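You operate a simulated robot arm through the tools that you are given. There is no shell and no other tool.

The job below is to be done with a simulated robot arm. You get a single attempt, and the scene is never put back.

TASK
Put things in order on the clear end of the service table. At the end: the clear bottle (marked "Floor Cleaner") from the clear end of the service table stands where the white filter stood; the grey fluff from the clear end of the service table stands on top of the white pack (marked "Fuses"); the white filter from the clear end of the service table stands on top of the brown carton (marked "Filters"); the blue jet from the clear end of the service table stands on top of the blue roll (marked "Bin Liners"); whatever was shut is shut again. Leave all else as you found it, and nothing knocked over.

Only the result counts: the job must be done as asked and must still hold three seconds after the hand-in. Knocking over, shifting, dropping, spilling or breaking anything else fails it.

THE ROBOT
A 6-joint arm with a two-finger gripper, fixed in place. Base frame: the origin is on the floor under the middle of its stand, x ahead of it, y to its left, z up; the work surface is at about z = 780. Readings come in mm, rad, newtons and seconds.
With the tool pointing down near the work surface it reaches from about 100 to 700 mm from the base axis. Its first joint turns from -1.152 to 1.152 rad. Payload 2.45 kg.
Tool frame: the origin (TCP) lies between the finger pads and is the grasp point; the fingertips stand 30 mm ahead of it; z points along the fingers, y is the line along which they close. The gripper opens to 106 mm; its body begins 79 mm behind the TCP.
Orientation is told as [roll, pitch, yaw] about the base's x, y, z axes, in that order, counted from this pose: with the fingers straight down and closing along the base's y, the tool's x points along the base's -x, its y along +y and its z along -z.

THE INTERFACE
- The arm moves only by the tool servo_tool. Its argument "targets" is a list that holds one entry, the list of rows, each a list of 7 numbers: the shift along the tool's x, y, z in mm, then the turn, a rotation vector about the tool's x, y, z in degrees, then the closure in counts, from 0 (fully open) to 255 (shut). In form: [[[dx, dy, dz, wx, wy, wz, jaw], ...]]. A call has 1 to 20 rows; each row is the pose to reach, as a shift and turn from the pose commanded when the call began, along the tool's axes at that moment. Rows are played at 5 a second. More than 50 mm and 0.15 rad between two rows, or a gripper value outside its range, and nothing of the call is played. A pose out of reach is approached as far as the arm can. The call stops where the force on the tool passes 40 N (or 10 N more than at its start, if that is more) or the arm is blocked; 0.2 s more then pass. Each finger travels about 153 mm/s and halts on what it meets, pressing with about 27 N; the grip force reading is that of the motor and also rises with nothing between the fingers. The clock runs only during rows and for 0.2 s after the last one: add rows that repeat a pose to give the fingers time. It gives the time, the measured TCP pose, the force on the tool (base axes), the opening and the grip force at its end, in the units of the frame above (readings bear some noise), with the torque about the TCP (base axes, N m) and any sound that the robot's microphone picked up.
- Cameras (640 x 400 px; columns grow to the right, rows downward): "scene" is fixed at [42.5, 407.2, 1406.5]; the picture's right is [-0.85, -0.52, 0.00], its down [-0.30, 0.48, -0.82] and it looks along [0.43, -0.70, -0.57] (base axes); focal length 331 px, centre (320, 200). "wrist" rides on the gripper at [76, -2, -106] in the tool frame; the picture's right is [0.02, 1.00, 0.00], its down [-0.78, 0.02, -0.62] and it looks along [-0.62, 0.01, 0.78] (tool axes); focal length 247 px, centre (320, 200). There is no depth. A picture from a camera that has moved, and an enlarged one, comes with that camera's place and axes in the base frame and with its lens.
- snapshot(camera): a new picture of that camera. The clock stands still meanwhile.
- zoom(camera, box): a new picture of the part [left, top, right, bottom] of that camera's present view, enlarged. The clock stands still meanwhile.
- hand_in(): hands the job in; it is judged then, once.

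Nothing tells you positions but the pictures and the camera data. Unless the task says otherwise, let go and move clear before handing in.

The tools are called after "Emit:" by a JSON object that holds its "fn" and its "kwargs". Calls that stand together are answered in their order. servo_tool: Moves the arm, as the interface text tells. Its arguments: {"type":"object","properties":{"targets":{"type":"array"}},"required":["targets"]} The other tools are called the same way: snapshot (camera) takes a picture; zoom (camera, box) takes an enlarged picture of a part of a camera's view; hand_in () hands the job in.

At the start:

```text
t: 0.0
tool_pos: [416.4, -123.7, 1185.9]
tool_rot: [0.0, 0.001, 0.0]
force: [-0.4, -0.2, 0.4]
wrist_torque: [0.0, -0.01, 0.0]
finger_gap: 106.0
grasp_force: 0.0
```

scene: 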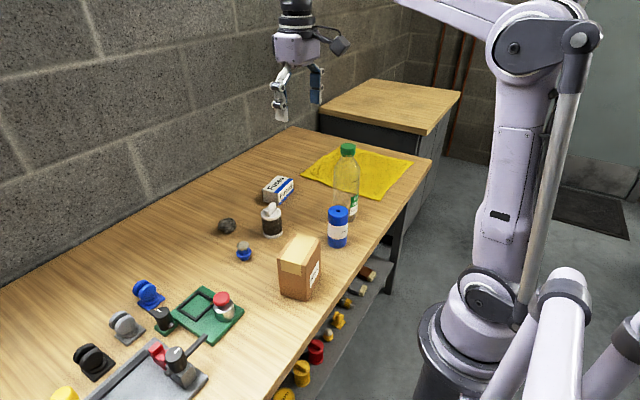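
wrist: 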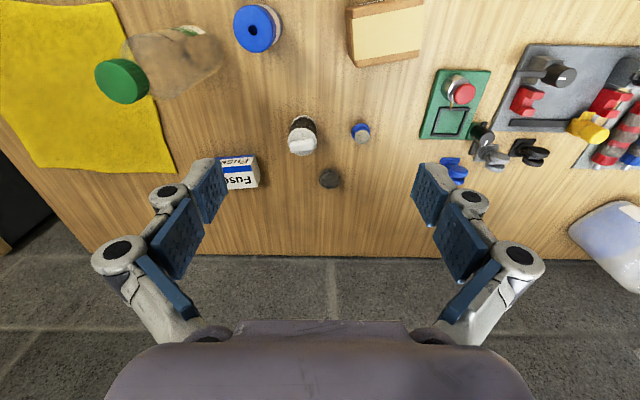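

I see the table with a clear bottle, fuses pack, a white/black filter, grey fluff, blue jet, blue roll and brown carton. I'll enlarge the views to localise each object first.

Emit:
{"fn": "zoom", "kwargs": {"camera": "scene", "box": [200, 130, 420, 310]}}

Emit:
{"fn": "zoom", "kwargs": {"camera": "wrist", "box": [200, 0, 520, 200]}}

Emit:
{"fn": "zoom", "kwargs": {"camera": "wrist", "box": [0, 0, 320, 200]}}

Emit:
{"fn": "zoom", "kwargs": {"camera": "scene", "box": [30, 220, 350, 400]}}

```text
2.22 times, centred on (310, 220) of scene
camera zoom: at [42.5, 407.2, 1406.5], right [-0.85, -0.52, 0.0], down [-0.3, 0.48, -0.82], along [0.43, -0.7, -0.57], focal length 736 px, centre (342, 156)
```

zoom: 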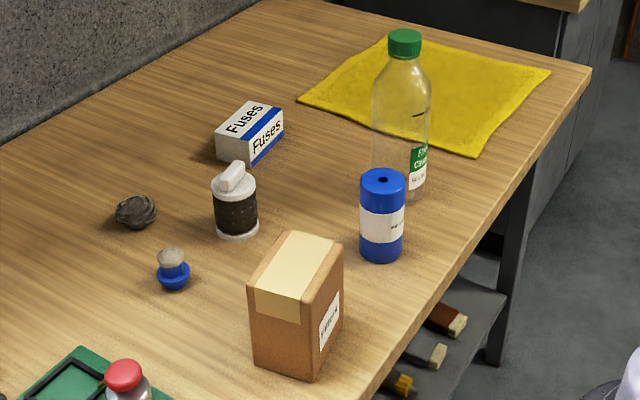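

```text
2.00 times, centred on (360, 100) of wrist
camera zoom: at [340.9, -124.3, 1293.7], right [-0.02, 1.0, 0.0], down [0.78, 0.02, 0.62], along [0.62, 0.01, -0.78], focal length 494 px, centre (240, 400)
```

zoom: 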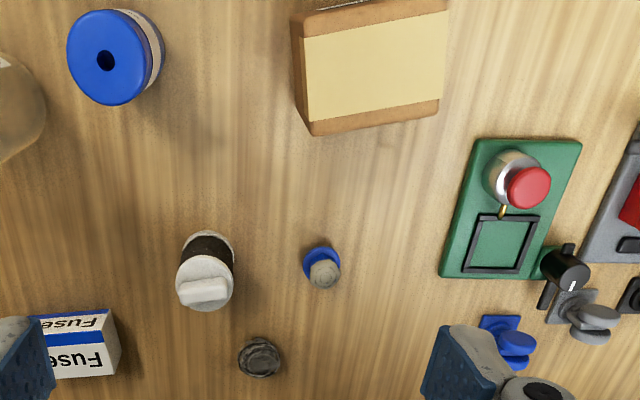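

```text
2.00 times, centred on (160, 100) of wrist
camera zoom: at [340.9, -124.3, 1293.7], right [-0.02, 1.0, 0.0], down [0.78, 0.02, 0.62], along [0.62, 0.01, -0.78], focal length 494 px, centre (640, 400)
```

zoom: 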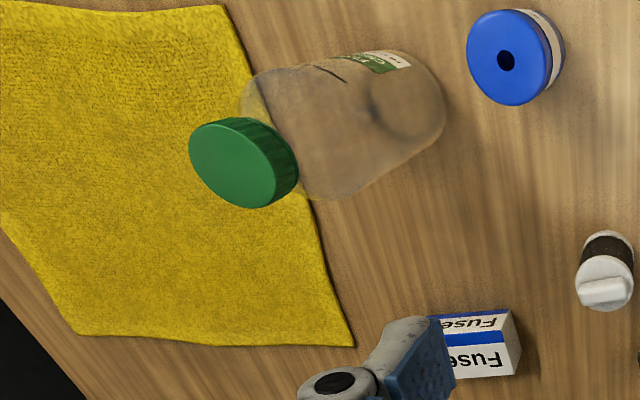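

```text
2.00 times, centred on (190, 310) of scene
camera zoom: at [42.5, 407.2, 1406.5], right [-0.85, -0.52, 0.0], down [-0.3, 0.48, -0.82], along [0.43, -0.7, -0.57], focal length 662 px, centre (580, -20)
```

zoom: 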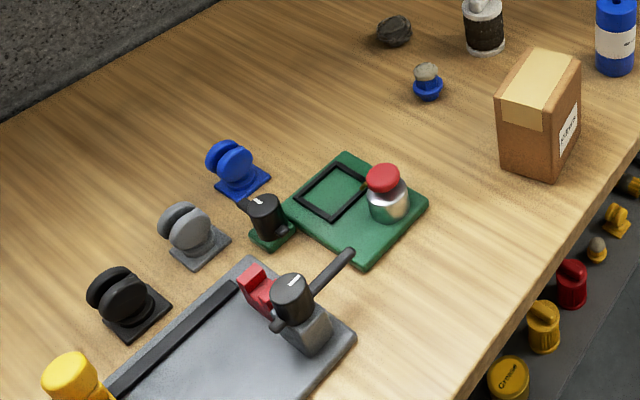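

The filter stands near (545,-155), the jet near (553,-36), the fluff near (674,-96), the fuses pack near (654,-307), the bottle near (410,-338), the roll near (366,-214) and the carton near (368,-33). I'll move above the filter for a closer look.

Emit:
{"fn": "servo_tool", "kwargs": {"targets": [[[-16, -4, 22, 0, 0, 0, 0], [-32, -8, 44, 0, 0, 0, 0], [-48, -12, 66, 0, 0, 0, 0], [-64, -16, 88, 0, 0, 0, 0], [-80, -20, 110, 0, 0, 0, 0], [-96, -24, 132, 0, 0, 0, 0], [-112, -28, 154, 0, 0, 0, 0], [-128, -31, 176, 0, 0, 0, 0]]]}}

```text
t: 1.8
tool_pos: [543.6, -154.9, 1013.5]
tool_rot: [0.001, 0.0, 0.0]
force: [-0.8, 0.7, 0.0]
wrist_torque: [-0.01, -0.01, -0.04]
finger_gap: 105.8
grasp_force: 0.0
```

The tool now hangs about 230 mm above the table over the filter. I'll take pictures from here.

Emit:
{"fn": "snapshot", "kwargs": {"camera": "wrist"}}

Emit:
{"fn": "snapshot", "kwargs": {"camera": "scene"}}

```text
taken
camera wrist: at [469.0, -154.8, 1119.5], right [-0.02, 1.0, 0.0], down [0.78, 0.02, 0.62], along [0.62, 0.01, -0.78], focal length 247 px, centre (320, 200)
```

wrist: 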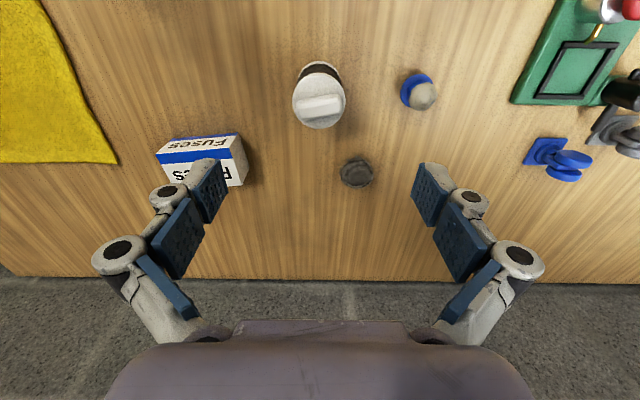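

```text
taken
```

scene: 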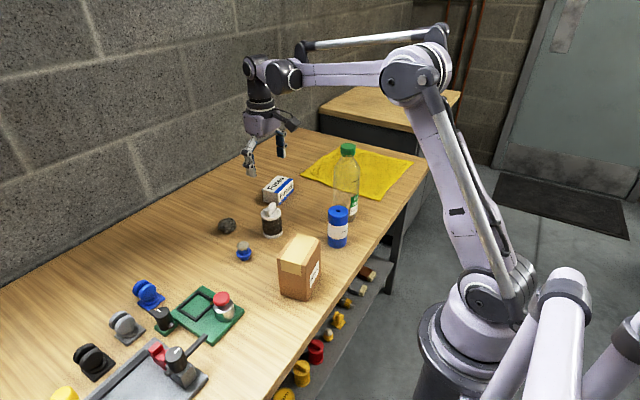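

The filter, jet, fluff and pack are all visible. I'll zoom in to measure them.

Emit:
{"fn": "zoom", "kwargs": {"camera": "wrist", "box": [270, 40, 450, 200]}}

Emit:
{"fn": "zoom", "kwargs": {"camera": "wrist", "box": [130, 100, 290, 200]}}

Emit:
{"fn": "zoom", "kwargs": {"camera": "scene", "box": [210, 170, 310, 270]}}

Emit:
{"fn": "zoom", "kwargs": {"camera": "scene", "box": [270, 130, 380, 300]}}

```text
2.50 times, centred on (360, 120) of wrist
camera zoom: at [469.0, -154.8, 1119.5], right [-0.02, 1.0, 0.0], down [0.78, 0.02, 0.62], along [0.62, 0.01, -0.78], focal length 617 px, centre (220, 400)
```

zoom: 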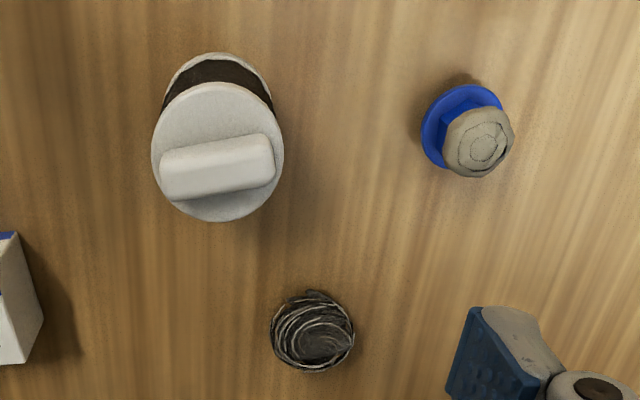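

```text
4.00 times, centred on (210, 150) of wrist
camera zoom: at [469.0, -154.8, 1119.5], right [-0.02, 1.0, 0.0], down [0.78, 0.02, 0.62], along [0.62, 0.01, -0.78], focal length 988 px, centre (760, 400)
```

zoom: 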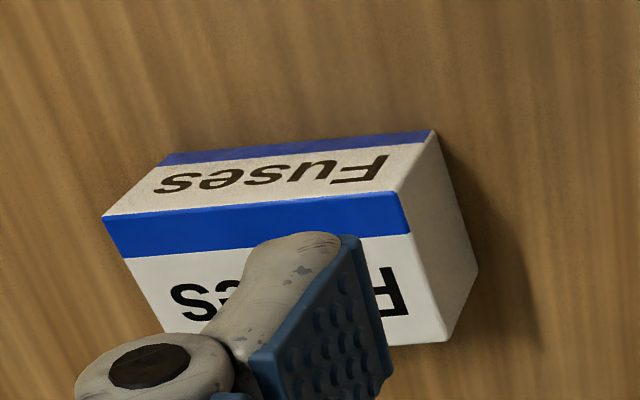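

```text
4.00 times, centred on (260, 220) of scene
camera zoom: at [42.5, 407.2, 1406.5], right [-0.85, -0.52, 0.0], down [-0.3, 0.48, -0.82], along [0.43, -0.7, -0.57], focal length 1325 px, centre (560, 120)
```

zoom: 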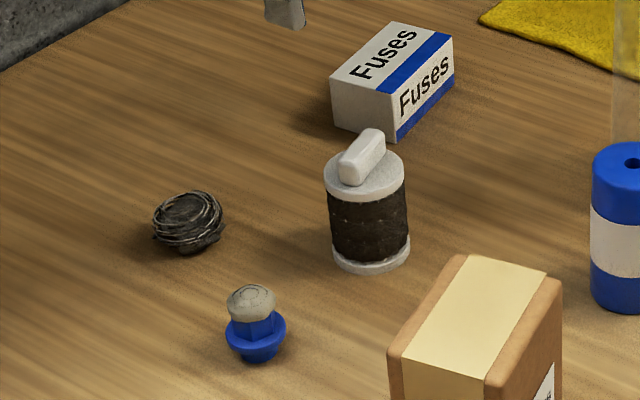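

```text
2.35 times, centred on (325, 215) of scene
camera zoom: at [42.5, 407.2, 1406.5], right [-0.85, -0.52, 0.0], down [-0.3, 0.48, -0.82], along [0.43, -0.7, -0.57], focal length 779 px, centre (308, 165)
```

zoom: 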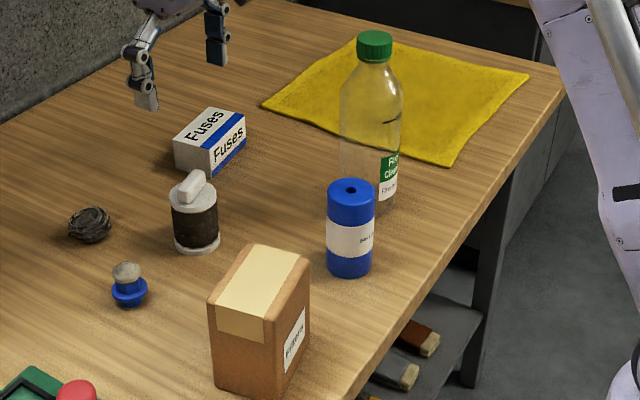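

The filter base is around (548,-154.5), about 69 mm to the flange with a handle on top. Next I'll look closely at the carton and the roll, the two support surfaces nearest the robot.

Emit:
{"fn": "servo_tool", "kwargs": {"targets": [[[20, 4, -10, 0, 0, 0, 0], [42, 8, -20, 0, 0, 0, 0], [63, 12, -30, 0, 0, 0, 0], [84, 16, -40, 0, 0, 0, 0], [105, 20, -48, 0, 0, 0, 0], [126, 25, -55, 0, 0, 0, 0], [147, 30, -60, 0, 0, 0, 0], [168, 34, -66, 0, 0, 0, 0]]]}}

Emit:
{"fn": "snapshot", "kwargs": {"camera": "wrist"}}

Emit:
{"fn": "zoom", "kwargs": {"camera": "wrist", "box": [320, 20, 480, 120]}}

Emit:
{"fn": "zoom", "kwargs": {"camera": "wrist", "box": [160, 20, 320, 120]}}

```text
t: 3.6
tool_pos: [377.1, -119.5, 1077.8]
tool_rot: [0.0, -0.001, 0.001]
force: [0.0, 0.1, 0.7]
wrist_torque: [-0.02, -0.02, -0.02]
finger_gap: 106.0
grasp_force: 0.1
```

```text
taken
camera wrist: at [301.7, -120.2, 1184.3], right [-0.02, 1.0, 0.0], down [0.78, 0.02, 0.62], along [0.62, 0.01, -0.78], focal length 247 px, centre (320, 200)
```

wrist: 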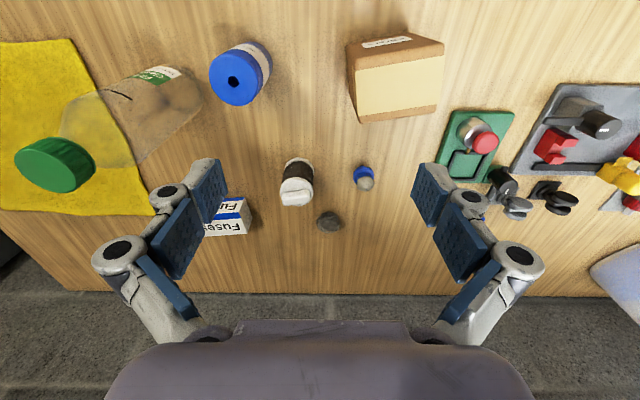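

```text
4.00 times, centred on (400, 70) of wrist
camera zoom: at [301.7, -120.2, 1184.3], right [-0.02, 1.0, 0.0], down [0.78, 0.02, 0.62], along [0.62, 0.01, -0.78], focal length 988 px, centre (0, 720)
```

zoom: 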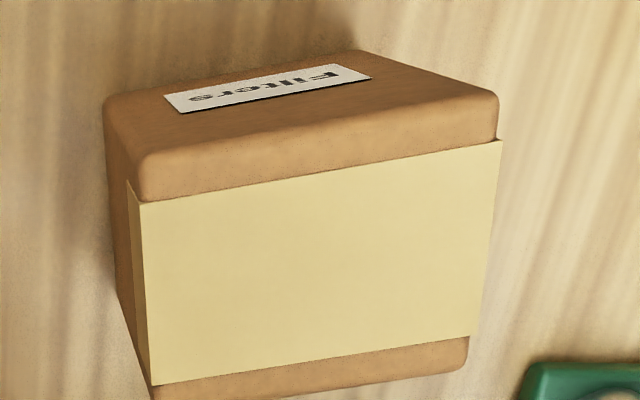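

```text
4.00 times, centred on (240, 70) of wrist
camera zoom: at [301.7, -120.2, 1184.3], right [-0.02, 1.0, 0.0], down [0.78, 0.02, 0.62], along [0.62, 0.01, -0.78], focal length 988 px, centre (640, 720)
```

zoom: 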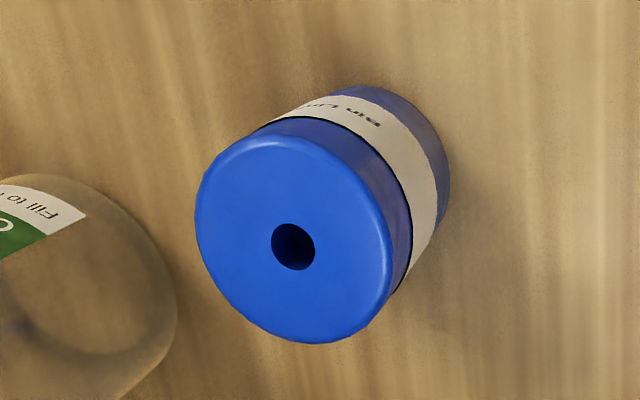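

The roll's top centre is near (370,-216) at z≈887, and the carton's top centre near (370,-36) at z≈898, turned about 10°. I'll check the carton height from the scene camera.

Emit:
{"fn": "zoom", "kwargs": {"camera": "scene", "box": [260, 200, 360, 310]}}

Emit:
{"fn": "zoom", "kwargs": {"camera": "wrist", "box": [0, 20, 260, 220]}}

```text
3.64 times, centred on (310, 255) of scene
camera zoom: at [42.5, 407.2, 1406.5], right [-0.85, -0.52, 0.0], down [-0.3, 0.48, -0.82], along [0.43, -0.7, -0.57], focal length 1204 px, centre (356, 0)
```

zoom: 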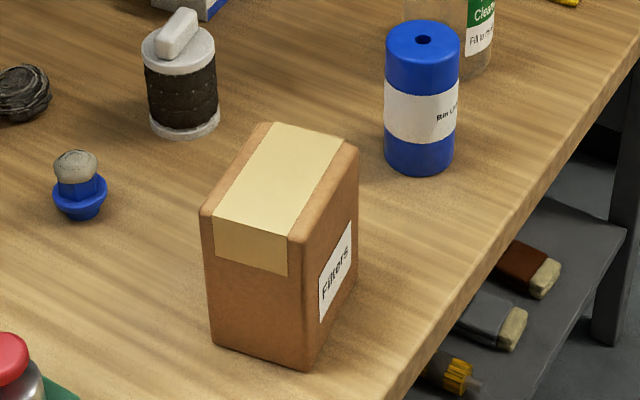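

```text
2.00 times, centred on (130, 120) of wrist
camera zoom: at [301.7, -120.2, 1184.3], right [-0.02, 1.0, 0.0], down [0.78, 0.02, 0.62], along [0.62, 0.01, -0.78], focal length 494 px, centre (700, 360)
```

zoom: 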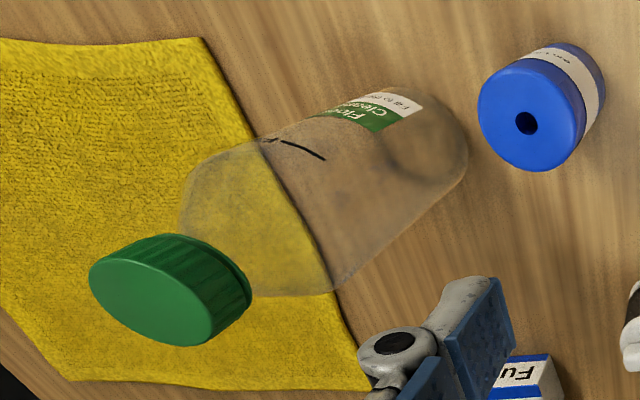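

The carton top is near (370,-34), z≈895. Now I'll go above the filter with the fingers partly closed and check alignment before descending.

Emit:
{"fn": "servo_tool", "kwargs": {"targets": [[[-22, -4, 16, 0, 0, 0, 20], [-43, -8, 32, 0, 0, 0, 50], [-64, -12, 48, 0, 0, 0, 50], [-86, -17, 64, 0, 0, 0, 50], [-107, -21, 80, 0, 0, 0, 50], [-128, -25, 95, 0, 0, 0, 50], [-150, -30, 110, 0, 0, 0, 50], [-171, -34, 126, 0, 0, 0, 50], [-171, -34, 126, 0, 0, 0, 50], [-171, -34, 126, 0, 0, 0, 50]]]}}

Emit:
{"fn": "snapshot", "kwargs": {"camera": "wrist"}}

Emit:
{"fn": "snapshot", "kwargs": {"camera": "scene"}}

```text
t: 5.8
tool_pos: [546.4, -154.1, 948.2]
tool_rot: [0.001, -0.001, 0.001]
force: [0.2, 0.3, 0.3]
wrist_torque: [0.02, 0.0, 0.01]
finger_gap: 85.3
grasp_force: 0.0
```

```text
taken
camera wrist: at [471.6, -155.5, 1056.4], right [-0.02, 1.0, 0.0], down [0.78, 0.02, 0.62], along [0.62, 0.01, -0.78], focal length 247 px, centre (320, 200)
```

wrist: 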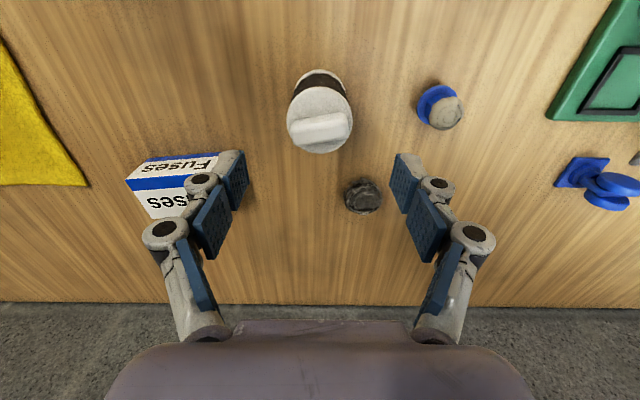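

```text
taken
```

scene: 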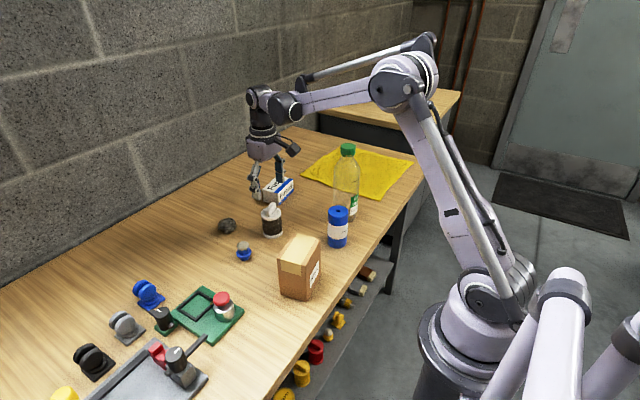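

The filter sits centred between the fingers as expected. I'll descend to TCP z≈825 and close on its body.

Emit:
{"fn": "servo_tool", "kwargs": {"targets": [[[0, 0, 15, 0, 0, 0, 50], [0, 0, 30, 0, 0, 0, 50], [0, 0, 45, 0, 0, 0, 50], [0, 0, 60, 0, 0, 0, 50], [0, 0, 75, 0, 0, 0, 50], [0, 0, 90, 0, 0, 0, 50], [0, 0, 102, 0, 0, 0, 50], [0, 0, 113, 0, 0, 0, 50], [0, 0, 123, 0, 0, 0, 50], [0, 0, 123, 0, 0, 0, 50], [0, 0, 123, 0, 0, 0, 50]]]}}

Emit:
{"fn": "snapshot", "kwargs": {"camera": "wrist"}}

Emit:
{"fn": "zoom", "kwargs": {"camera": "scene", "box": [210, 130, 330, 270]}}

```text
t: 8.2
tool_pos: [546.7, -153.7, 826.4]
tool_rot: [-0.001, -0.001, 0.001]
force: [0.2, 0.9, -0.2]
wrist_torque: [-0.01, 0.02, -0.02]
finger_gap: 85.1
grasp_force: 0.0
```

```text
taken
camera wrist: at [470.9, -155.1, 933.9], right [-0.02, 1.0, 0.0], down [0.78, 0.02, 0.62], along [0.62, 0.01, -0.78], focal length 247 px, centre (320, 200)
```

wrist: 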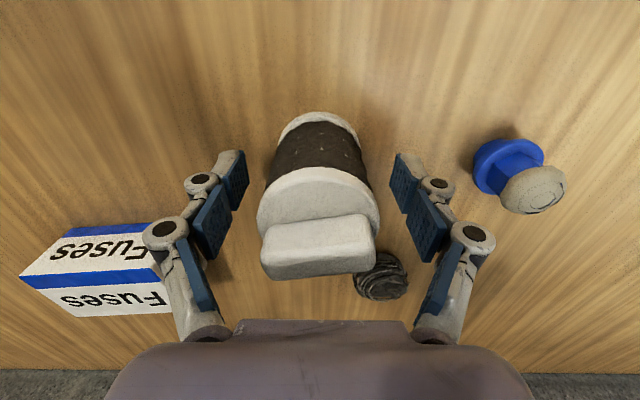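

```text
2.86 times, centred on (270, 200) of scene
camera zoom: at [42.5, 407.2, 1406.5], right [-0.85, -0.52, 0.0], down [-0.3, 0.48, -0.82], along [0.43, -0.7, -0.57], focal length 946 px, centre (463, 200)
```

zoom: 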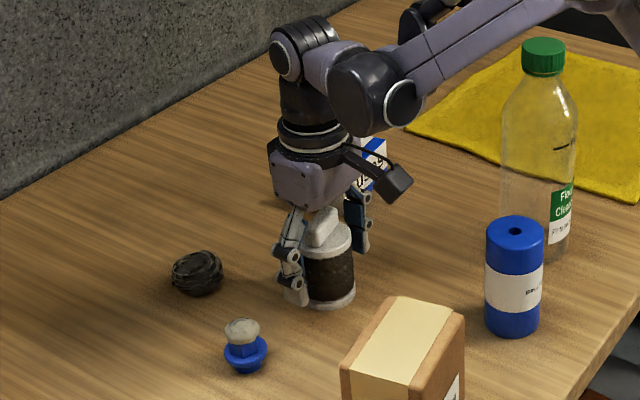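

The filter is between the pads with clear margins. Closing the gripper now.

Emit:
{"fn": "servo_tool", "kwargs": {"targets": [[[0, 0, 0, 0, 0, 0, 80], [0, 0, 0, 0, 0, 0, 110], [0, 0, 0, 0, 0, 0, 140], [0, 0, 0, 0, 0, 0, 255], [0, 0, 0, 0, 0, 0, 255], [0, 0, 0, 0, 0, 0, 255]]]}}

Emit:
{"fn": "snapshot", "kwargs": {"camera": "wrist"}}

```text
t: 9.6
tool_pos: [547.1, -153.5, 826.7]
tool_rot: [-0.001, 0.0, -0.001]
force: [0.9, -1.5, 3.8]
wrist_torque: [0.01, 0.0, -0.04]
finger_gap: 53.7
grasp_force: 26.9
```

```text
taken
camera wrist: at [470.9, -155.1, 934.1], right [-0.02, 1.0, 0.0], down [0.78, 0.02, 0.62], along [0.62, 0.01, -0.78], focal length 247 px, centre (320, 200)
```

wrist: 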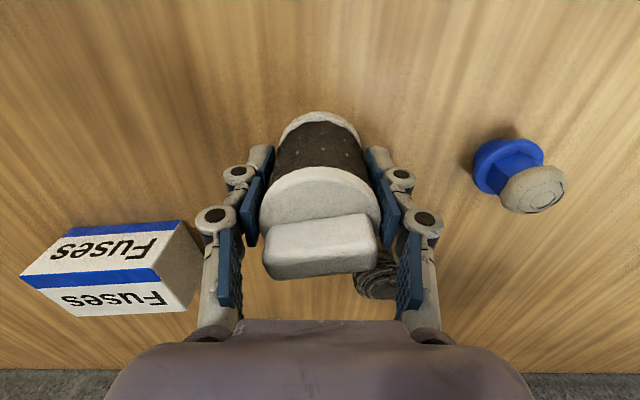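

The filter is held (gap 53.7 mm). Lifting straight up 150 mm.

Emit:
{"fn": "servo_tool", "kwargs": {"targets": [[[0, 0, -8, 0, 0, 0, 255], [0, 0, -20, 0, 0, 0, 255], [0, 0, -35, 0, 0, 0, 255], [0, 0, -52, 0, 0, 0, 255], [0, 0, -70, 0, 0, 0, 255], [0, 0, -88, 0, 0, 0, 255], [0, 0, -106, 0, 0, 0, 255], [0, 0, -124, 0, 0, 0, 255], [0, 0, -140, 0, 0, 0, 255], [0, 0, -150, 0, 0, 0, 255], [0, 0, -150, 0, 0, 0, 255]]]}}

Emit:
{"fn": "snapshot", "kwargs": {"camera": "wrist"}}

Emit:
{"fn": "snapshot", "kwargs": {"camera": "scene"}}

```text
t: 12.0
tool_pos: [547.7, -154.2, 977.8]
tool_rot: [-0.001, 0.0, 0.0]
force: [-0.4, 1.1, -0.8]
wrist_torque: [0.02, -0.06, 0.02]
finger_gap: 53.7
grasp_force: 26.4
```

```text
taken
camera wrist: at [472.7, -155.1, 1085.4], right [-0.02, 1.0, 0.0], down [0.78, 0.02, 0.62], along [0.62, 0.01, -0.78], focal length 247 px, centre (320, 200)
```

wrist: 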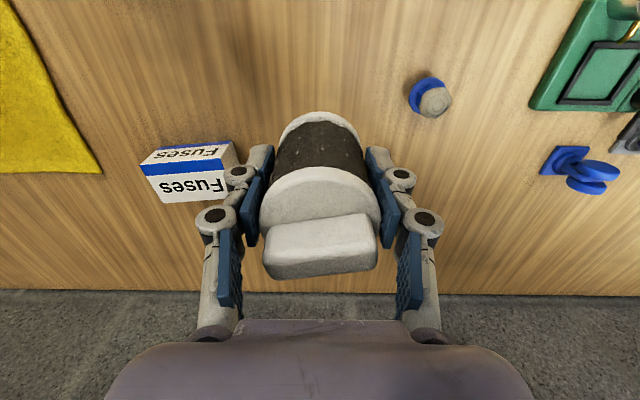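

```text
taken
```

scene: 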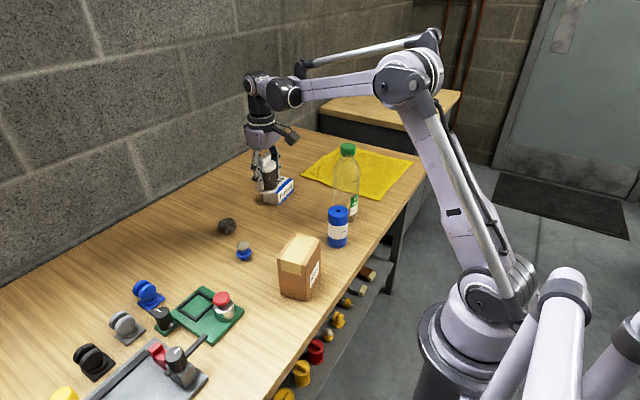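

The filter is securely held. I'll carry it over the carton.

Emit:
{"fn": "servo_tool", "kwargs": {"targets": [[[10, 7, -3, 0, 0, 0, 255], [28, 19, -6, 0, 0, 0, 255], [48, 32, -10, 0, 0, 0, 255], [68, 46, -10, 0, 0, 0, 255], [88, 60, -10, 0, 0, 0, 255], [108, 73, -10, 0, 0, 0, 255], [128, 87, -10, 0, 0, 0, 255], [148, 100, -10, 0, 0, 0, 255], [166, 112, -10, 0, 0, 0, 255], [176, 119, -10, 0, 0, 0, 255], [178.4, 120.7, -10, 0, 0, 0, 255], [178.4, 120.7, -10, 0, 0, 0, 255]]]}}

Emit:
{"fn": "snapshot", "kwargs": {"camera": "wrist"}}

Emit:
{"fn": "zoom", "kwargs": {"camera": "scene", "box": [230, 130, 390, 310]}}

```text
t: 14.6
tool_pos: [369.4, -33.9, 986.0]
tool_rot: [0.0, 0.0, 0.0]
force: [0.3, -0.5, -0.8]
wrist_torque: [-0.01, 0.01, 0.01]
finger_gap: 53.8
grasp_force: 27.6
```

```text
taken
camera wrist: at [293.7, -34.4, 1094.0], right [-0.02, 1.0, 0.0], down [0.78, 0.02, 0.62], along [0.62, 0.01, -0.78], focal length 247 px, centre (320, 200)
```

wrist: 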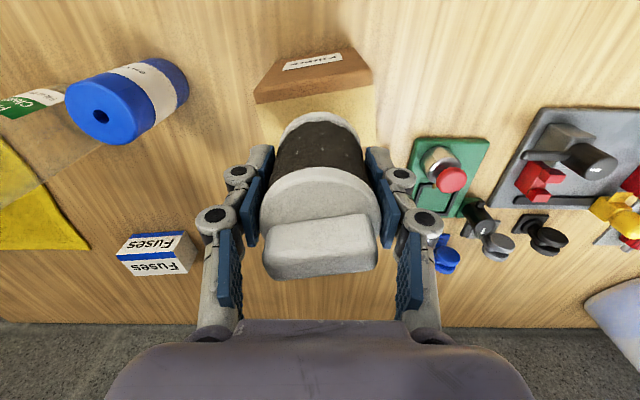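

```text
2.22 times, centred on (310, 220) of scene
camera zoom: at [42.5, 407.2, 1406.5], right [-0.85, -0.52, 0.0], down [-0.3, 0.48, -0.82], along [0.43, -0.7, -0.57], focal length 736 px, centre (342, 156)
```

zoom: 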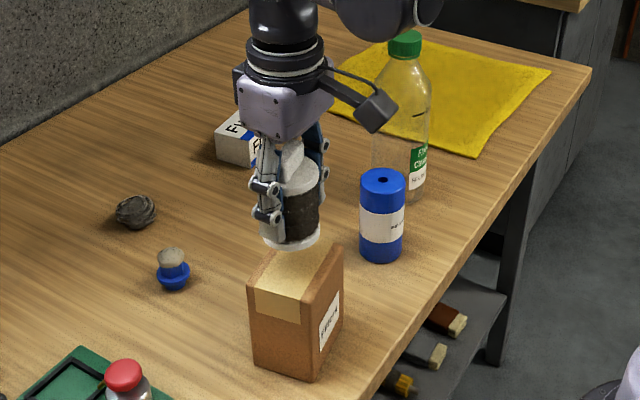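

The filter is centred over the carton. I'll lower to just above its top.

Emit:
{"fn": "servo_tool", "kwargs": {"targets": [[[-1, 0, 6, 0, 0, 0, 255], [-1, 0, 14, 0, 0, 0, 255], [-1, 0, 22, 0, 0, 0, 255], [-1, 0, 29, 0, 0, 0, 255], [-1, 0, 34, 0, 0, 0, 255], [-1, 0, 37, 0, 0, 0, 255], [-1, 0, 37, 0, 0, 0, 255]]]}}

Emit:
{"fn": "zoom", "kwargs": {"camera": "scene", "box": [260, 180, 360, 300]}}

Emit:
{"fn": "zoom", "kwargs": {"camera": "wrist", "box": [220, 0, 420, 140]}}

```text
t: 16.2
tool_pos: [371.9, -33.3, 951.7]
tool_rot: [-0.001, 0.0, 0.001]
force: [0.6, 0.4, -0.7]
wrist_torque: [-0.02, 0.01, 0.03]
finger_gap: 53.9
grasp_force: 26.9
```

```text
3.33 times, centred on (310, 240) of scene
camera zoom: at [42.5, 407.2, 1406.5], right [-0.85, -0.52, 0.0], down [-0.3, 0.48, -0.82], along [0.43, -0.7, -0.57], focal length 1104 px, centre (353, 67)
```

zoom: 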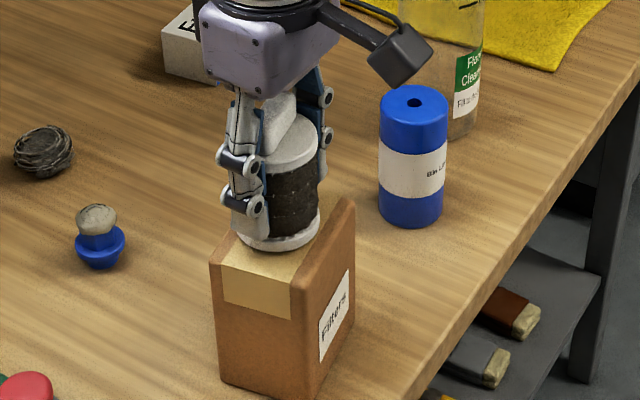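

```text
2.86 times, centred on (320, 70) of wrist
camera zoom: at [294.9, -34.7, 1057.8], right [-0.02, 1.0, 0.0], down [0.78, 0.02, 0.62], along [0.62, 0.01, -0.78], focal length 706 px, centre (320, 571)
```

zoom: 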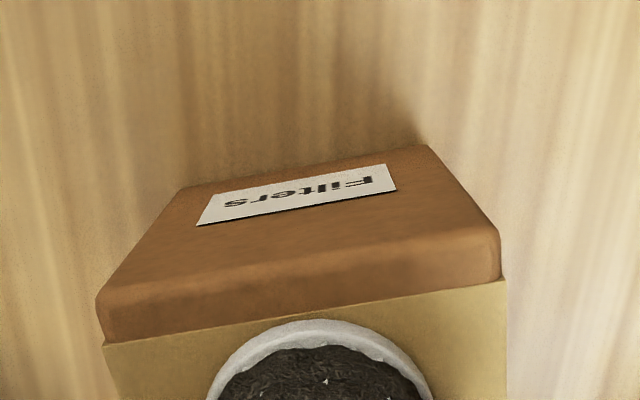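

The filter base is a few mm above the carton top. I'll lower in small steps and watch the force.

Emit:
{"fn": "servo_tool", "kwargs": {"targets": [[[0, 0, 1, 0, 0, 0, 255], [0, 0, 2, 0, 0, 0, 255], [0, 0, 2, 0, 0, 0, 255]]]}}

Emit:
{"fn": "servo_tool", "kwargs": {"targets": [[[0, 0, 1, 0, 0, 0, 255], [0, 0, 2, 0, 0, 0, 255], [0, 0, 2, 0, 0, 0, 255]]]}}

```text
t: 17.0
tool_pos: [370.4, -35.4, 947.8]
tool_rot: [0.0, 0.0, 0.0]
force: [0.3, -0.5, -0.8]
wrist_torque: [0.03, -0.02, 0.01]
finger_gap: 53.8
grasp_force: 26.9
```

```text
t: 17.8
tool_pos: [369.8, -35.3, 946.2]
tool_rot: [-0.002, -0.001, 0.0]
force: [-0.3, -0.2, 17.8]
wrist_torque: [0.08, -0.07, 0.0]
finger_gap: 53.7
grasp_force: 27.2
```

Contact with the carton top is confirmed (17.8 N). I'll ease off slightly, then open the fingers.

Emit:
{"fn": "servo_tool", "kwargs": {"targets": [[[0, 0, -0.8, 0, 0, 0, 255], [0, 0, -0.8, 0, 0, 0, 255]]]}}

Emit:
{"fn": "servo_tool", "kwargs": {"targets": [[[0, 0, 0, 0, 0, 0, 120], [0, 0, 0, 0, 0, 0, 110], [0, 0, 0, 0, 0, 0, 90], [0, 0, 0, 0, 0, 0, 60], [0, 0, 0, 0, 0, 0, 50], [0, 0, 0, 0, 0, 0, 50]]]}}

Emit:
{"fn": "snapshot", "kwargs": {"camera": "wrist"}}

Emit:
{"fn": "zoom", "kwargs": {"camera": "scene", "box": [260, 180, 360, 300]}}

```text
t: 18.4
tool_pos: [370.7, -33.7, 946.6]
tool_rot: [-0.001, 0.0, 0.001]
force: [-1.5, 0.0, -1.7]
wrist_torque: [0.0, 0.04, 0.01]
finger_gap: 53.9
grasp_force: 27.4
```

```text
t: 19.8
tool_pos: [369.5, -32.9, 948.2]
tool_rot: [0.0, 0.0, 0.001]
force: [-0.2, -0.1, 0.2]
wrist_torque: [-0.03, -0.01, 0.0]
finger_gap: 85.1
grasp_force: 0.1
```

```text
taken
camera wrist: at [294.7, -34.4, 1054.5], right [-0.02, 1.0, 0.0], down [0.78, 0.02, 0.62], along [0.62, 0.01, -0.78], focal length 247 px, centre (320, 200)
```

wrist: 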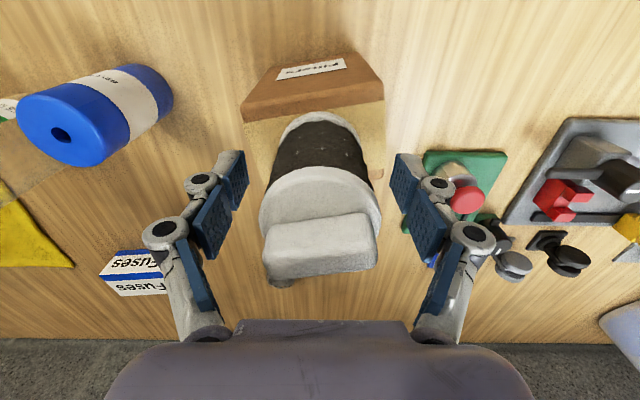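

```text
3.33 times, centred on (310, 240) of scene
camera zoom: at [42.5, 407.2, 1406.5], right [-0.85, -0.52, 0.0], down [-0.3, 0.48, -0.82], along [0.43, -0.7, -0.57], focal length 1104 px, centre (353, 67)
```

zoom: 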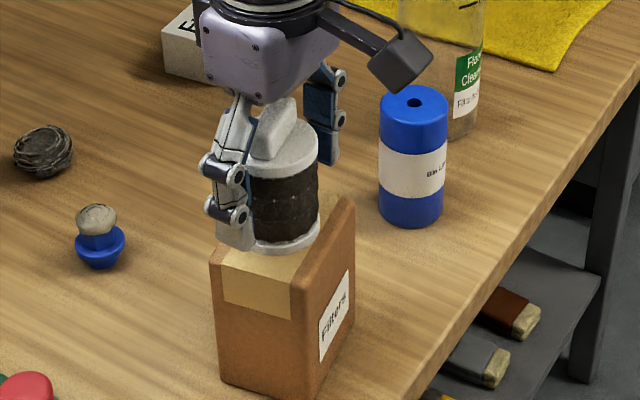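

The filter stands on the carton by itself. I'll rise clear and move above the jet.

Emit:
{"fn": "servo_tool", "kwargs": {"targets": [[[0, 0, -8, 0, 0, 0, 50], [0, 0, -25, 0, 0, 0, 50], [0, 0, -45, 0, 0, 0, 50], [0, 0, -65, 0, 0, 0, 50], [0, 0, -85, 0, 0, 0, 50], [0, 0, -105, 0, 0, 0, 50], [-10, 0, -110, 0, 0, 0, 50], [-30, 0, -110, 0, 0, 0, 50], [-55, 0, -110, 0, 0, 0, 50], [-80, 0, -110, 0, 0, 0, 50], [-105, -1, -100, 0, 0, 0, 50], [-130, -1, -85, 0, 0, 0, 50], [-155, -2, -65, 0, 0, 0, 50], [-175, -2, -45, 0, 0, 0, 50], [-183, -2, -35, 0, 0, 0, 50], [-183, -2, -30, 0, 0, 0, 50], [-183, -2, -30, 0, 0, 0, 50]]]}}

Emit:
{"fn": "snapshot", "kwargs": {"camera": "wrist"}}

Emit:
{"fn": "zoom", "kwargs": {"camera": "wrist", "box": [260, 60, 420, 180]}}

Emit:
{"fn": "zoom", "kwargs": {"camera": "scene", "box": [210, 170, 370, 300]}}

```text
t: 23.4
tool_pos: [553.5, -37.2, 976.7]
tool_rot: [-0.001, -0.001, 0.0]
force: [-0.3, 0.9, -0.1]
wrist_torque: [0.0, 0.03, 0.01]
finger_gap: 85.3
grasp_force: 0.0
```

```text
taken
camera wrist: at [477.2, -37.9, 1084.5], right [-0.02, 1.0, 0.0], down [0.78, 0.02, 0.62], along [0.62, 0.01, -0.78], focal length 247 px, centre (320, 200)
```

wrist: 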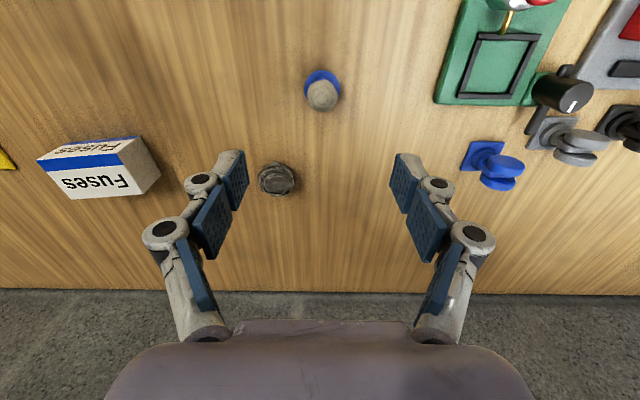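

```text
3.33 times, centred on (340, 120) of wrist
camera zoom: at [477.2, -37.9, 1084.5], right [-0.02, 1.0, 0.0], down [0.78, 0.02, 0.62], along [0.62, 0.01, -0.78], focal length 823 px, centre (253, 467)
```

zoom: 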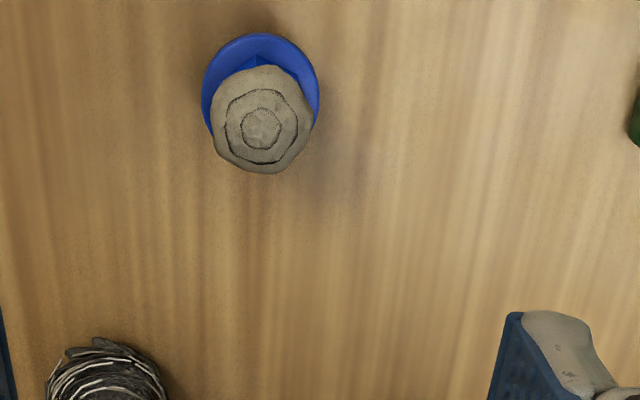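

```text
3.08 times, centred on (290, 235) of scene
camera zoom: at [42.5, 407.2, 1406.5], right [-0.85, -0.52, 0.0], down [-0.3, 0.48, -0.82], along [0.43, -0.7, -0.57], focal length 1019 px, centre (412, 92)
```

zoom: 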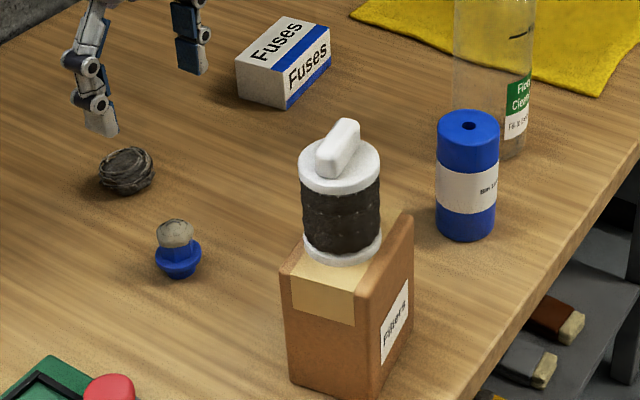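

The filter stays upright on the carton. The jet is at about (550,-34.5); I'll descend above it and check alignment.

Emit:
{"fn": "servo_tool", "kwargs": {"targets": [[[1, 0.5, 10, 0, 0, 0, 60], [2, 1, 25, 0, 0, 0, 80], [3, 1.5, 45, 0, 0, 0, 80], [3, 1.5, 65, 0, 0, 0, 80], [3, 1.5, 85, 0, 0, 0, 80], [3, 1.5, 102, 0, 0, 0, 80], [3, 1.5, 112, 0, 0, 0, 80], [3, 1.5, 112, 0, 0, 0, 80], [3, 1.5, 112, 0, 0, 0, 80]]]}}

Emit:
{"fn": "snapshot", "kwargs": {"camera": "wrist"}}

Emit:
{"fn": "zoom", "kwargs": {"camera": "scene", "box": [200, 190, 300, 280]}}

```text
t: 25.4
tool_pos: [548.8, -35.0, 866.1]
tool_rot: [0.0, 0.0, 0.001]
force: [-0.4, 0.3, -0.8]
wrist_torque: [0.02, -0.02, 0.0]
finger_gap: 72.9
grasp_force: 0.0
```

```text
taken
camera wrist: at [473.5, -35.4, 973.1], right [-0.02, 1.0, 0.0], down [0.78, 0.02, 0.62], along [0.62, 0.01, -0.78], focal length 247 px, centre (320, 200)
```

wrist: 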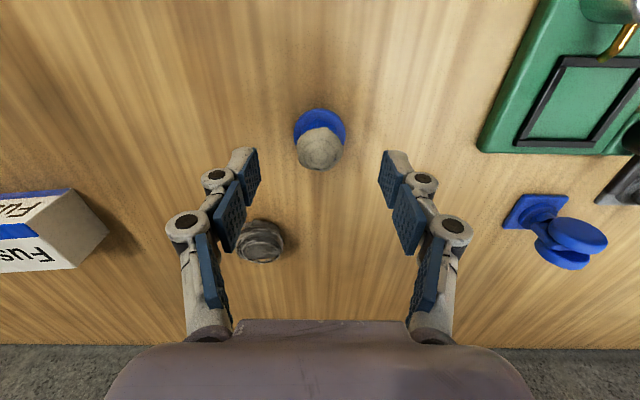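

```text
4.44 times, centred on (250, 235) of scene
camera zoom: at [42.5, 407.2, 1406.5], right [-0.85, -0.52, 0.0], down [-0.3, 0.48, -0.82], along [0.43, -0.7, -0.57], focal length 1472 px, centre (631, 44)
```

zoom: 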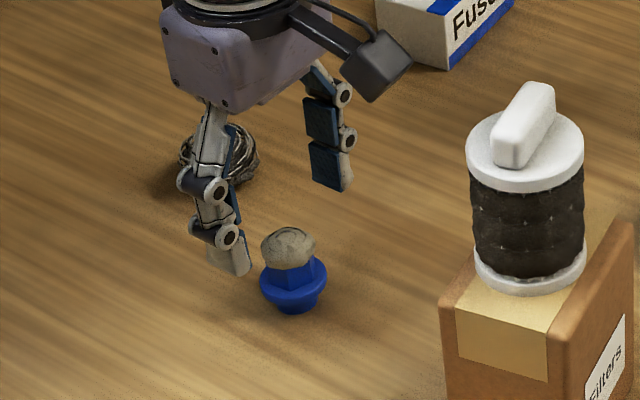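

The jet lies between the fingers. Descending to TCP z≈814.

Emit:
{"fn": "servo_tool", "kwargs": {"targets": [[[0, 0, 10, 0, 0, 0, 80], [0, 0, 20, 0, 0, 0, 80], [0, 0, 30, 0, 0, 0, 80], [0, 0, 39, 0, 0, 0, 80], [0, 0, 46, 0, 0, 0, 80], [0, 0, 50, 0, 0, 0, 80], [0, 0, 50, 0, 0, 0, 80], [0, 0, 50, 0, 0, 0, 80]]]}}

Emit:
{"fn": "snapshot", "kwargs": {"camera": "wrist"}}

Emit:
{"fn": "zoom", "kwargs": {"camera": "scene", "box": [200, 190, 300, 280]}}

```text
t: 27.2
tool_pos: [549.9, -34.8, 814.7]
tool_rot: [0.001, -0.001, 0.0]
force: [0.1, 0.8, 0.6]
wrist_torque: [0.0, 0.01, -0.01]
finger_gap: 72.7
grasp_force: 0.1
```

```text
taken
camera wrist: at [474.8, -35.4, 922.4], right [-0.02, 1.0, 0.0], down [0.78, 0.02, 0.62], along [0.62, 0.01, -0.78], focal length 247 px, centre (320, 200)
```

wrist: 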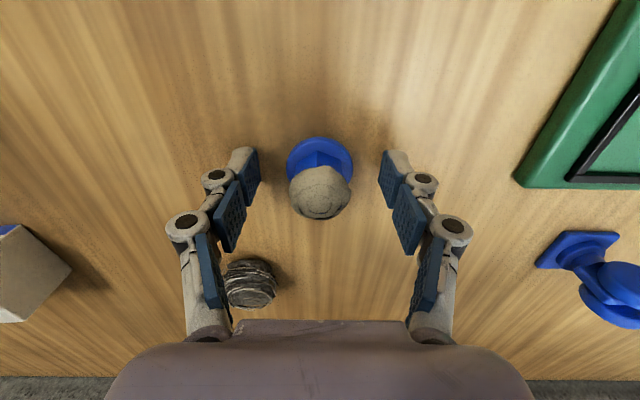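

```text
4.44 times, centred on (250, 235) of scene
camera zoom: at [42.5, 407.2, 1406.5], right [-0.85, -0.52, 0.0], down [-0.3, 0.48, -0.82], along [0.43, -0.7, -0.57], focal length 1472 px, centre (631, 44)
```

zoom: 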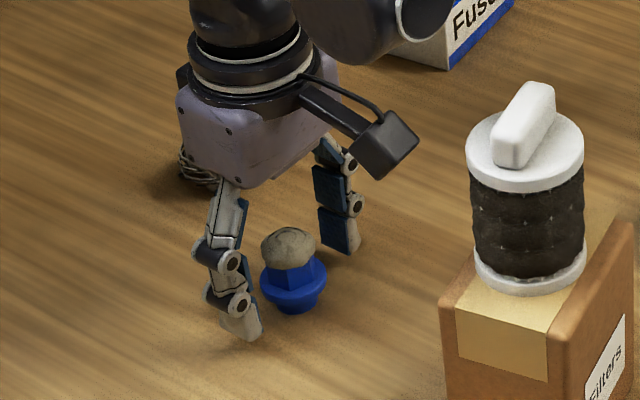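

The fingertips are just a few mm above the table, so I'll raise 3 mm and then close on the jet's flange.

Emit:
{"fn": "servo_tool", "kwargs": {"targets": [[[0, 0, -3, 0, 0, 0, 80], [0, 0, -3, 0, 0, 0, 110], [0, 0, -3, 0, 0, 0, 140], [0, 0, -3, 0, 0, 0, 255], [0, 0, -3, 0, 0, 0, 255], [0, 0, -3, 0, 0, 0, 255]]]}}

Emit:
{"fn": "snapshot", "kwargs": {"camera": "wrist"}}

Emit:
{"fn": "zoom", "kwargs": {"camera": "scene", "box": [200, 190, 300, 280]}}

```text
t: 28.6
tool_pos: [550.9, -35.0, 818.3]
tool_rot: [0.0, 0.0, -0.001]
force: [1.3, 0.0, 2.7]
wrist_torque: [0.0, 0.01, 0.01]
finger_gap: 37.0
grasp_force: 26.8
```

```text
taken
camera wrist: at [474.8, -36.0, 925.5], right [-0.02, 1.0, 0.0], down [0.78, 0.02, 0.62], along [0.62, 0.01, -0.78], focal length 247 px, centre (320, 200)
```

wrist: 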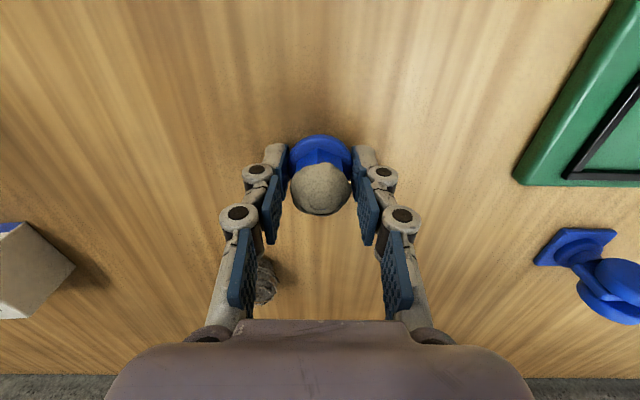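

```text
4.44 times, centred on (250, 235) of scene
camera zoom: at [42.4, 407.2, 1406.5], right [-0.85, -0.52, 0.0], down [-0.3, 0.48, -0.82], along [0.43, -0.7, -0.57], focal length 1472 px, centre (631, 44)
```

zoom: 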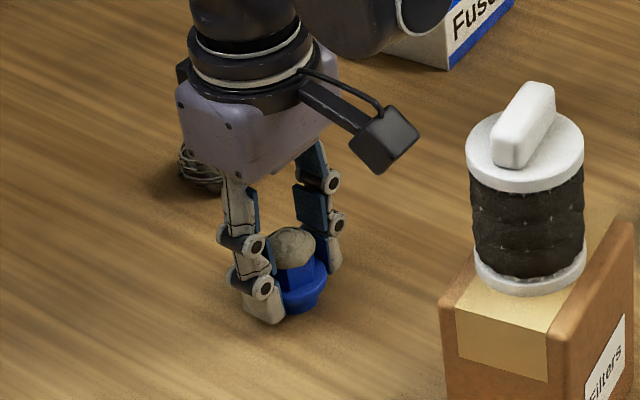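

The jet is gripped by its flange. Lifting, then carrying it diagonally to above the roll at (370,-216).

Emit:
{"fn": "servo_tool", "kwargs": {"targets": [[[0, 0, -8, 0, 0, 0, 255], [0, 0, -20, 0, 0, 0, 255], [0, 0, -38, 0, 0, 0, 255], [0, 0, -58, 0, 0, 0, 255], [0, 0, -78, 0, 0, 0, 255], [0, 0, -98, 0, 0, 0, 255], [0, 0, -118, 0, 0, 0, 255], [0, 0, -138, 0, 0, 0, 255], [0, 0, -155, 0, 0, 0, 255], [0, 0, -165, 0, 0, 0, 255], [0, 0, -165, 0, 0, 0, 255]]]}}

Emit:
{"fn": "snapshot", "kwargs": {"camera": "wrist"}}

```text
t: 31.0
tool_pos: [550.8, -34.1, 983.2]
tool_rot: [0.0, 0.001, -0.001]
force: [0.0, 0.0, -0.1]
wrist_torque: [-0.02, 0.0, 0.0]
finger_gap: 37.0
grasp_force: 26.9
```

```text
taken
camera wrist: at [474.9, -34.9, 1091.1], right [-0.02, 1.0, 0.0], down [0.78, 0.02, 0.62], along [0.62, 0.01, -0.78], focal length 247 px, centre (320, 200)
```

wrist: 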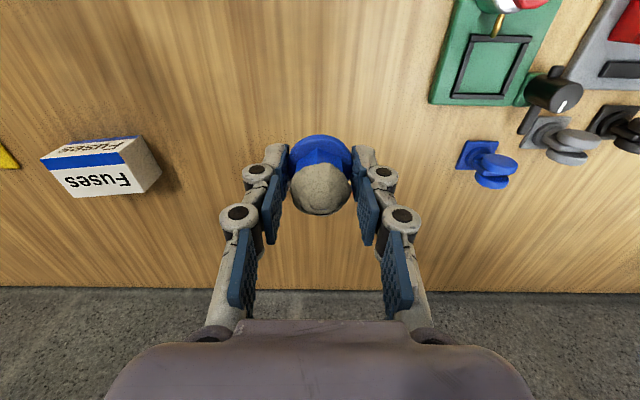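

The jet is held steadily. Moving over the roll.

Emit:
{"fn": "servo_tool", "kwargs": {"targets": [[[8, -8, 0, 0, 0, 0, 255], [24, -24, 0, 0, 0, 0, 255], [42, -42, 0, 0, 0, 0, 255], [60, -60, 0, 0, 0, 0, 255], [78, -78, 0, 0, 0, 0, 255], [96, -96, 0, 0, 0, 0, 255], [114, -114, 0, 0, 0, 0, 255], [132, -132, 0, 0, 0, 0, 255], [150, -150, 0, 0, 0, 0, 255], [166, -167, 0, 0, 0, 0, 255], [176, -178, 0, 0, 0, 0, 255], [180, -181.5, 0, 0, 0, 0, 255], [180, -181.5, 0, 0, 0, 0, 255]]]}}

Emit:
{"fn": "snapshot", "kwargs": {"camera": "wrist"}}

Emit:
{"fn": "zoom", "kwargs": {"camera": "scene", "box": [260, 120, 420, 280]}}

```text
t: 33.8
tool_pos: [369.2, -216.0, 982.1]
tool_rot: [-0.002, 0.001, -0.001]
force: [-0.2, -0.3, 0.7]
wrist_torque: [-0.01, 0.05, 0.01]
finger_gap: 37.1
grasp_force: 27.0
```

```text
taken
camera wrist: at [293.8, -216.6, 1089.6], right [-0.02, 1.0, 0.0], down [0.78, 0.02, 0.62], along [0.62, 0.01, -0.78], focal length 247 px, centre (320, 200)
```

wrist: 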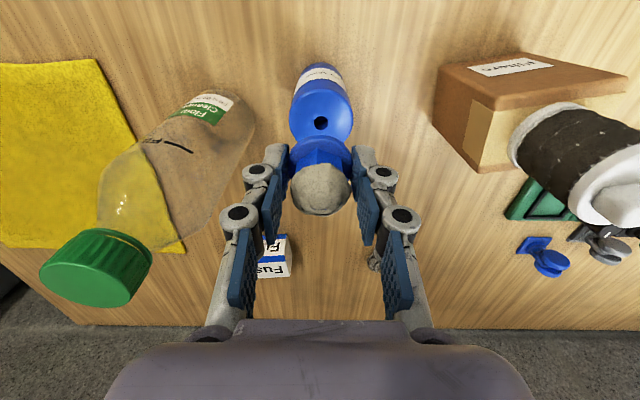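

```text
2.50 times, centred on (340, 200) of scene
camera zoom: at [42.5, 407.2, 1406.5], right [-0.85, -0.52, 0.0], down [-0.3, 0.48, -0.82], along [0.43, -0.7, -0.57], focal length 828 px, centre (270, 200)
```

zoom: 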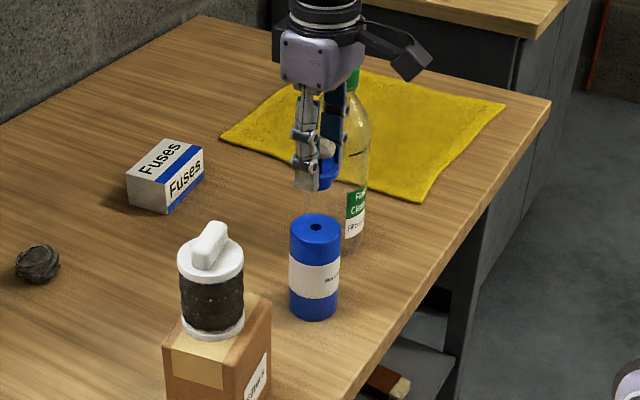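

The jet is centred over the roll's hole. I'll lower to just above its top.

Emit:
{"fn": "servo_tool", "kwargs": {"targets": [[[-1, 0, 6, 0, 0, 0, 255], [-1, 0, 15, 0, 0, 0, 255], [-1, 0, 25, 0, 0, 0, 255], [-1, 0, 34, 0, 0, 0, 255], [-1, 0, 42, 0, 0, 0, 255], [-1, 0, 48, 0, 0, 0, 255], [-1, 0, 50, 0, 0, 0, 255], [-1, 0, 50, 0, 0, 0, 255]]]}}

Emit:
{"fn": "zoom", "kwargs": {"camera": "scene", "box": [280, 150, 400, 270]}}

Emit:
{"fn": "zoom", "kwargs": {"camera": "wrist", "box": [240, 50, 400, 210]}}

```text
t: 35.6
tool_pos: [369.9, -216.1, 932.7]
tool_rot: [0.0, 0.001, 0.0]
force: [0.0, 0.3, -0.9]
wrist_torque: [-0.01, 0.0, 0.03]
finger_gap: 36.9
grasp_force: 27.4
```

```text
3.33 times, centred on (340, 210) of scene
camera zoom: at [42.5, 407.2, 1406.5], right [-0.85, -0.52, 0.0], down [-0.3, 0.48, -0.82], along [0.43, -0.7, -0.57], focal length 1104 px, centre (253, 167)
```

zoom: 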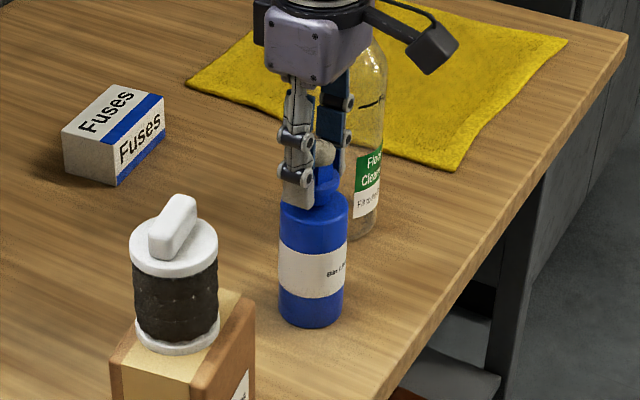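

```text
2.50 times, centred on (320, 130) of wrist
camera zoom: at [295.5, -216.4, 1040.5], right [-0.02, 1.0, 0.0], down [0.78, 0.02, 0.62], along [0.62, 0.01, -0.78], focal length 617 px, centre (320, 375)
```

zoom: 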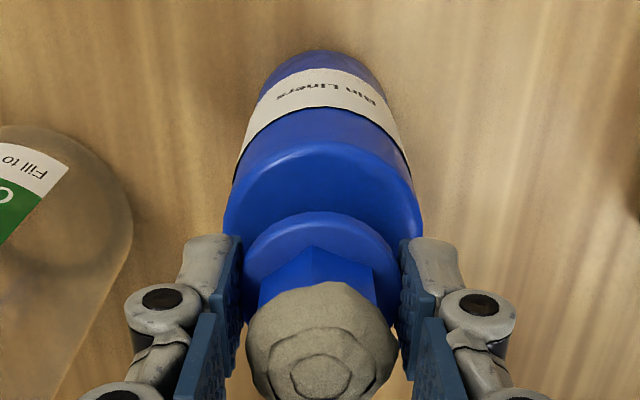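

The jet hovers over the roll, centred. Lowering in small steps with force checks.

Emit:
{"fn": "servo_tool", "kwargs": {"targets": [[[0, 0, 1, 0, 0, 0, 255], [0, 0, 2, 0, 0, 0, 255], [0, 0, 3, 0, 0, 0, 255], [0, 0, 3, 0, 0, 0, 255]]]}}

Emit:
{"fn": "servo_tool", "kwargs": {"targets": [[[0, 0, 1, 0, 0, 0, 255], [0, 0, 2, 0, 0, 0, 255], [0, 0, 2, 0, 0, 0, 255]]]}}

```text
t: 36.6
tool_pos: [370.5, -215.8, 929.1]
tool_rot: [-0.001, -0.001, 0.002]
force: [-0.2, -0.4, -1.0]
wrist_torque: [0.03, 0.03, 0.02]
finger_gap: 36.8
grasp_force: 27.0
```

```text
t: 37.4
tool_pos: [371.7, -216.4, 928.4]
tool_rot: [-0.001, -0.001, 0.001]
force: [-0.5, -0.6, -0.3]
wrist_torque: [0.0, 0.02, 0.02]
finger_gap: 36.9
grasp_force: 26.8
```

Emit:
{"fn": "servo_tool", "kwargs": {"targets": [[[0, 0, 0.7, 0, 0, 0, 255], [0, 0, 1.5, 0, 0, 0, 255], [0, 0, 1.5, 0, 0, 0, 255]]]}}

```text
t: 38.2
tool_pos: [371.1, -215.4, 925.9]
tool_rot: [0.0, 0.0, 0.001]
force: [1.9, 1.6, 19.5]
wrist_torque: [0.01, -0.06, -0.07]
finger_gap: 37.1
grasp_force: 27.3
```

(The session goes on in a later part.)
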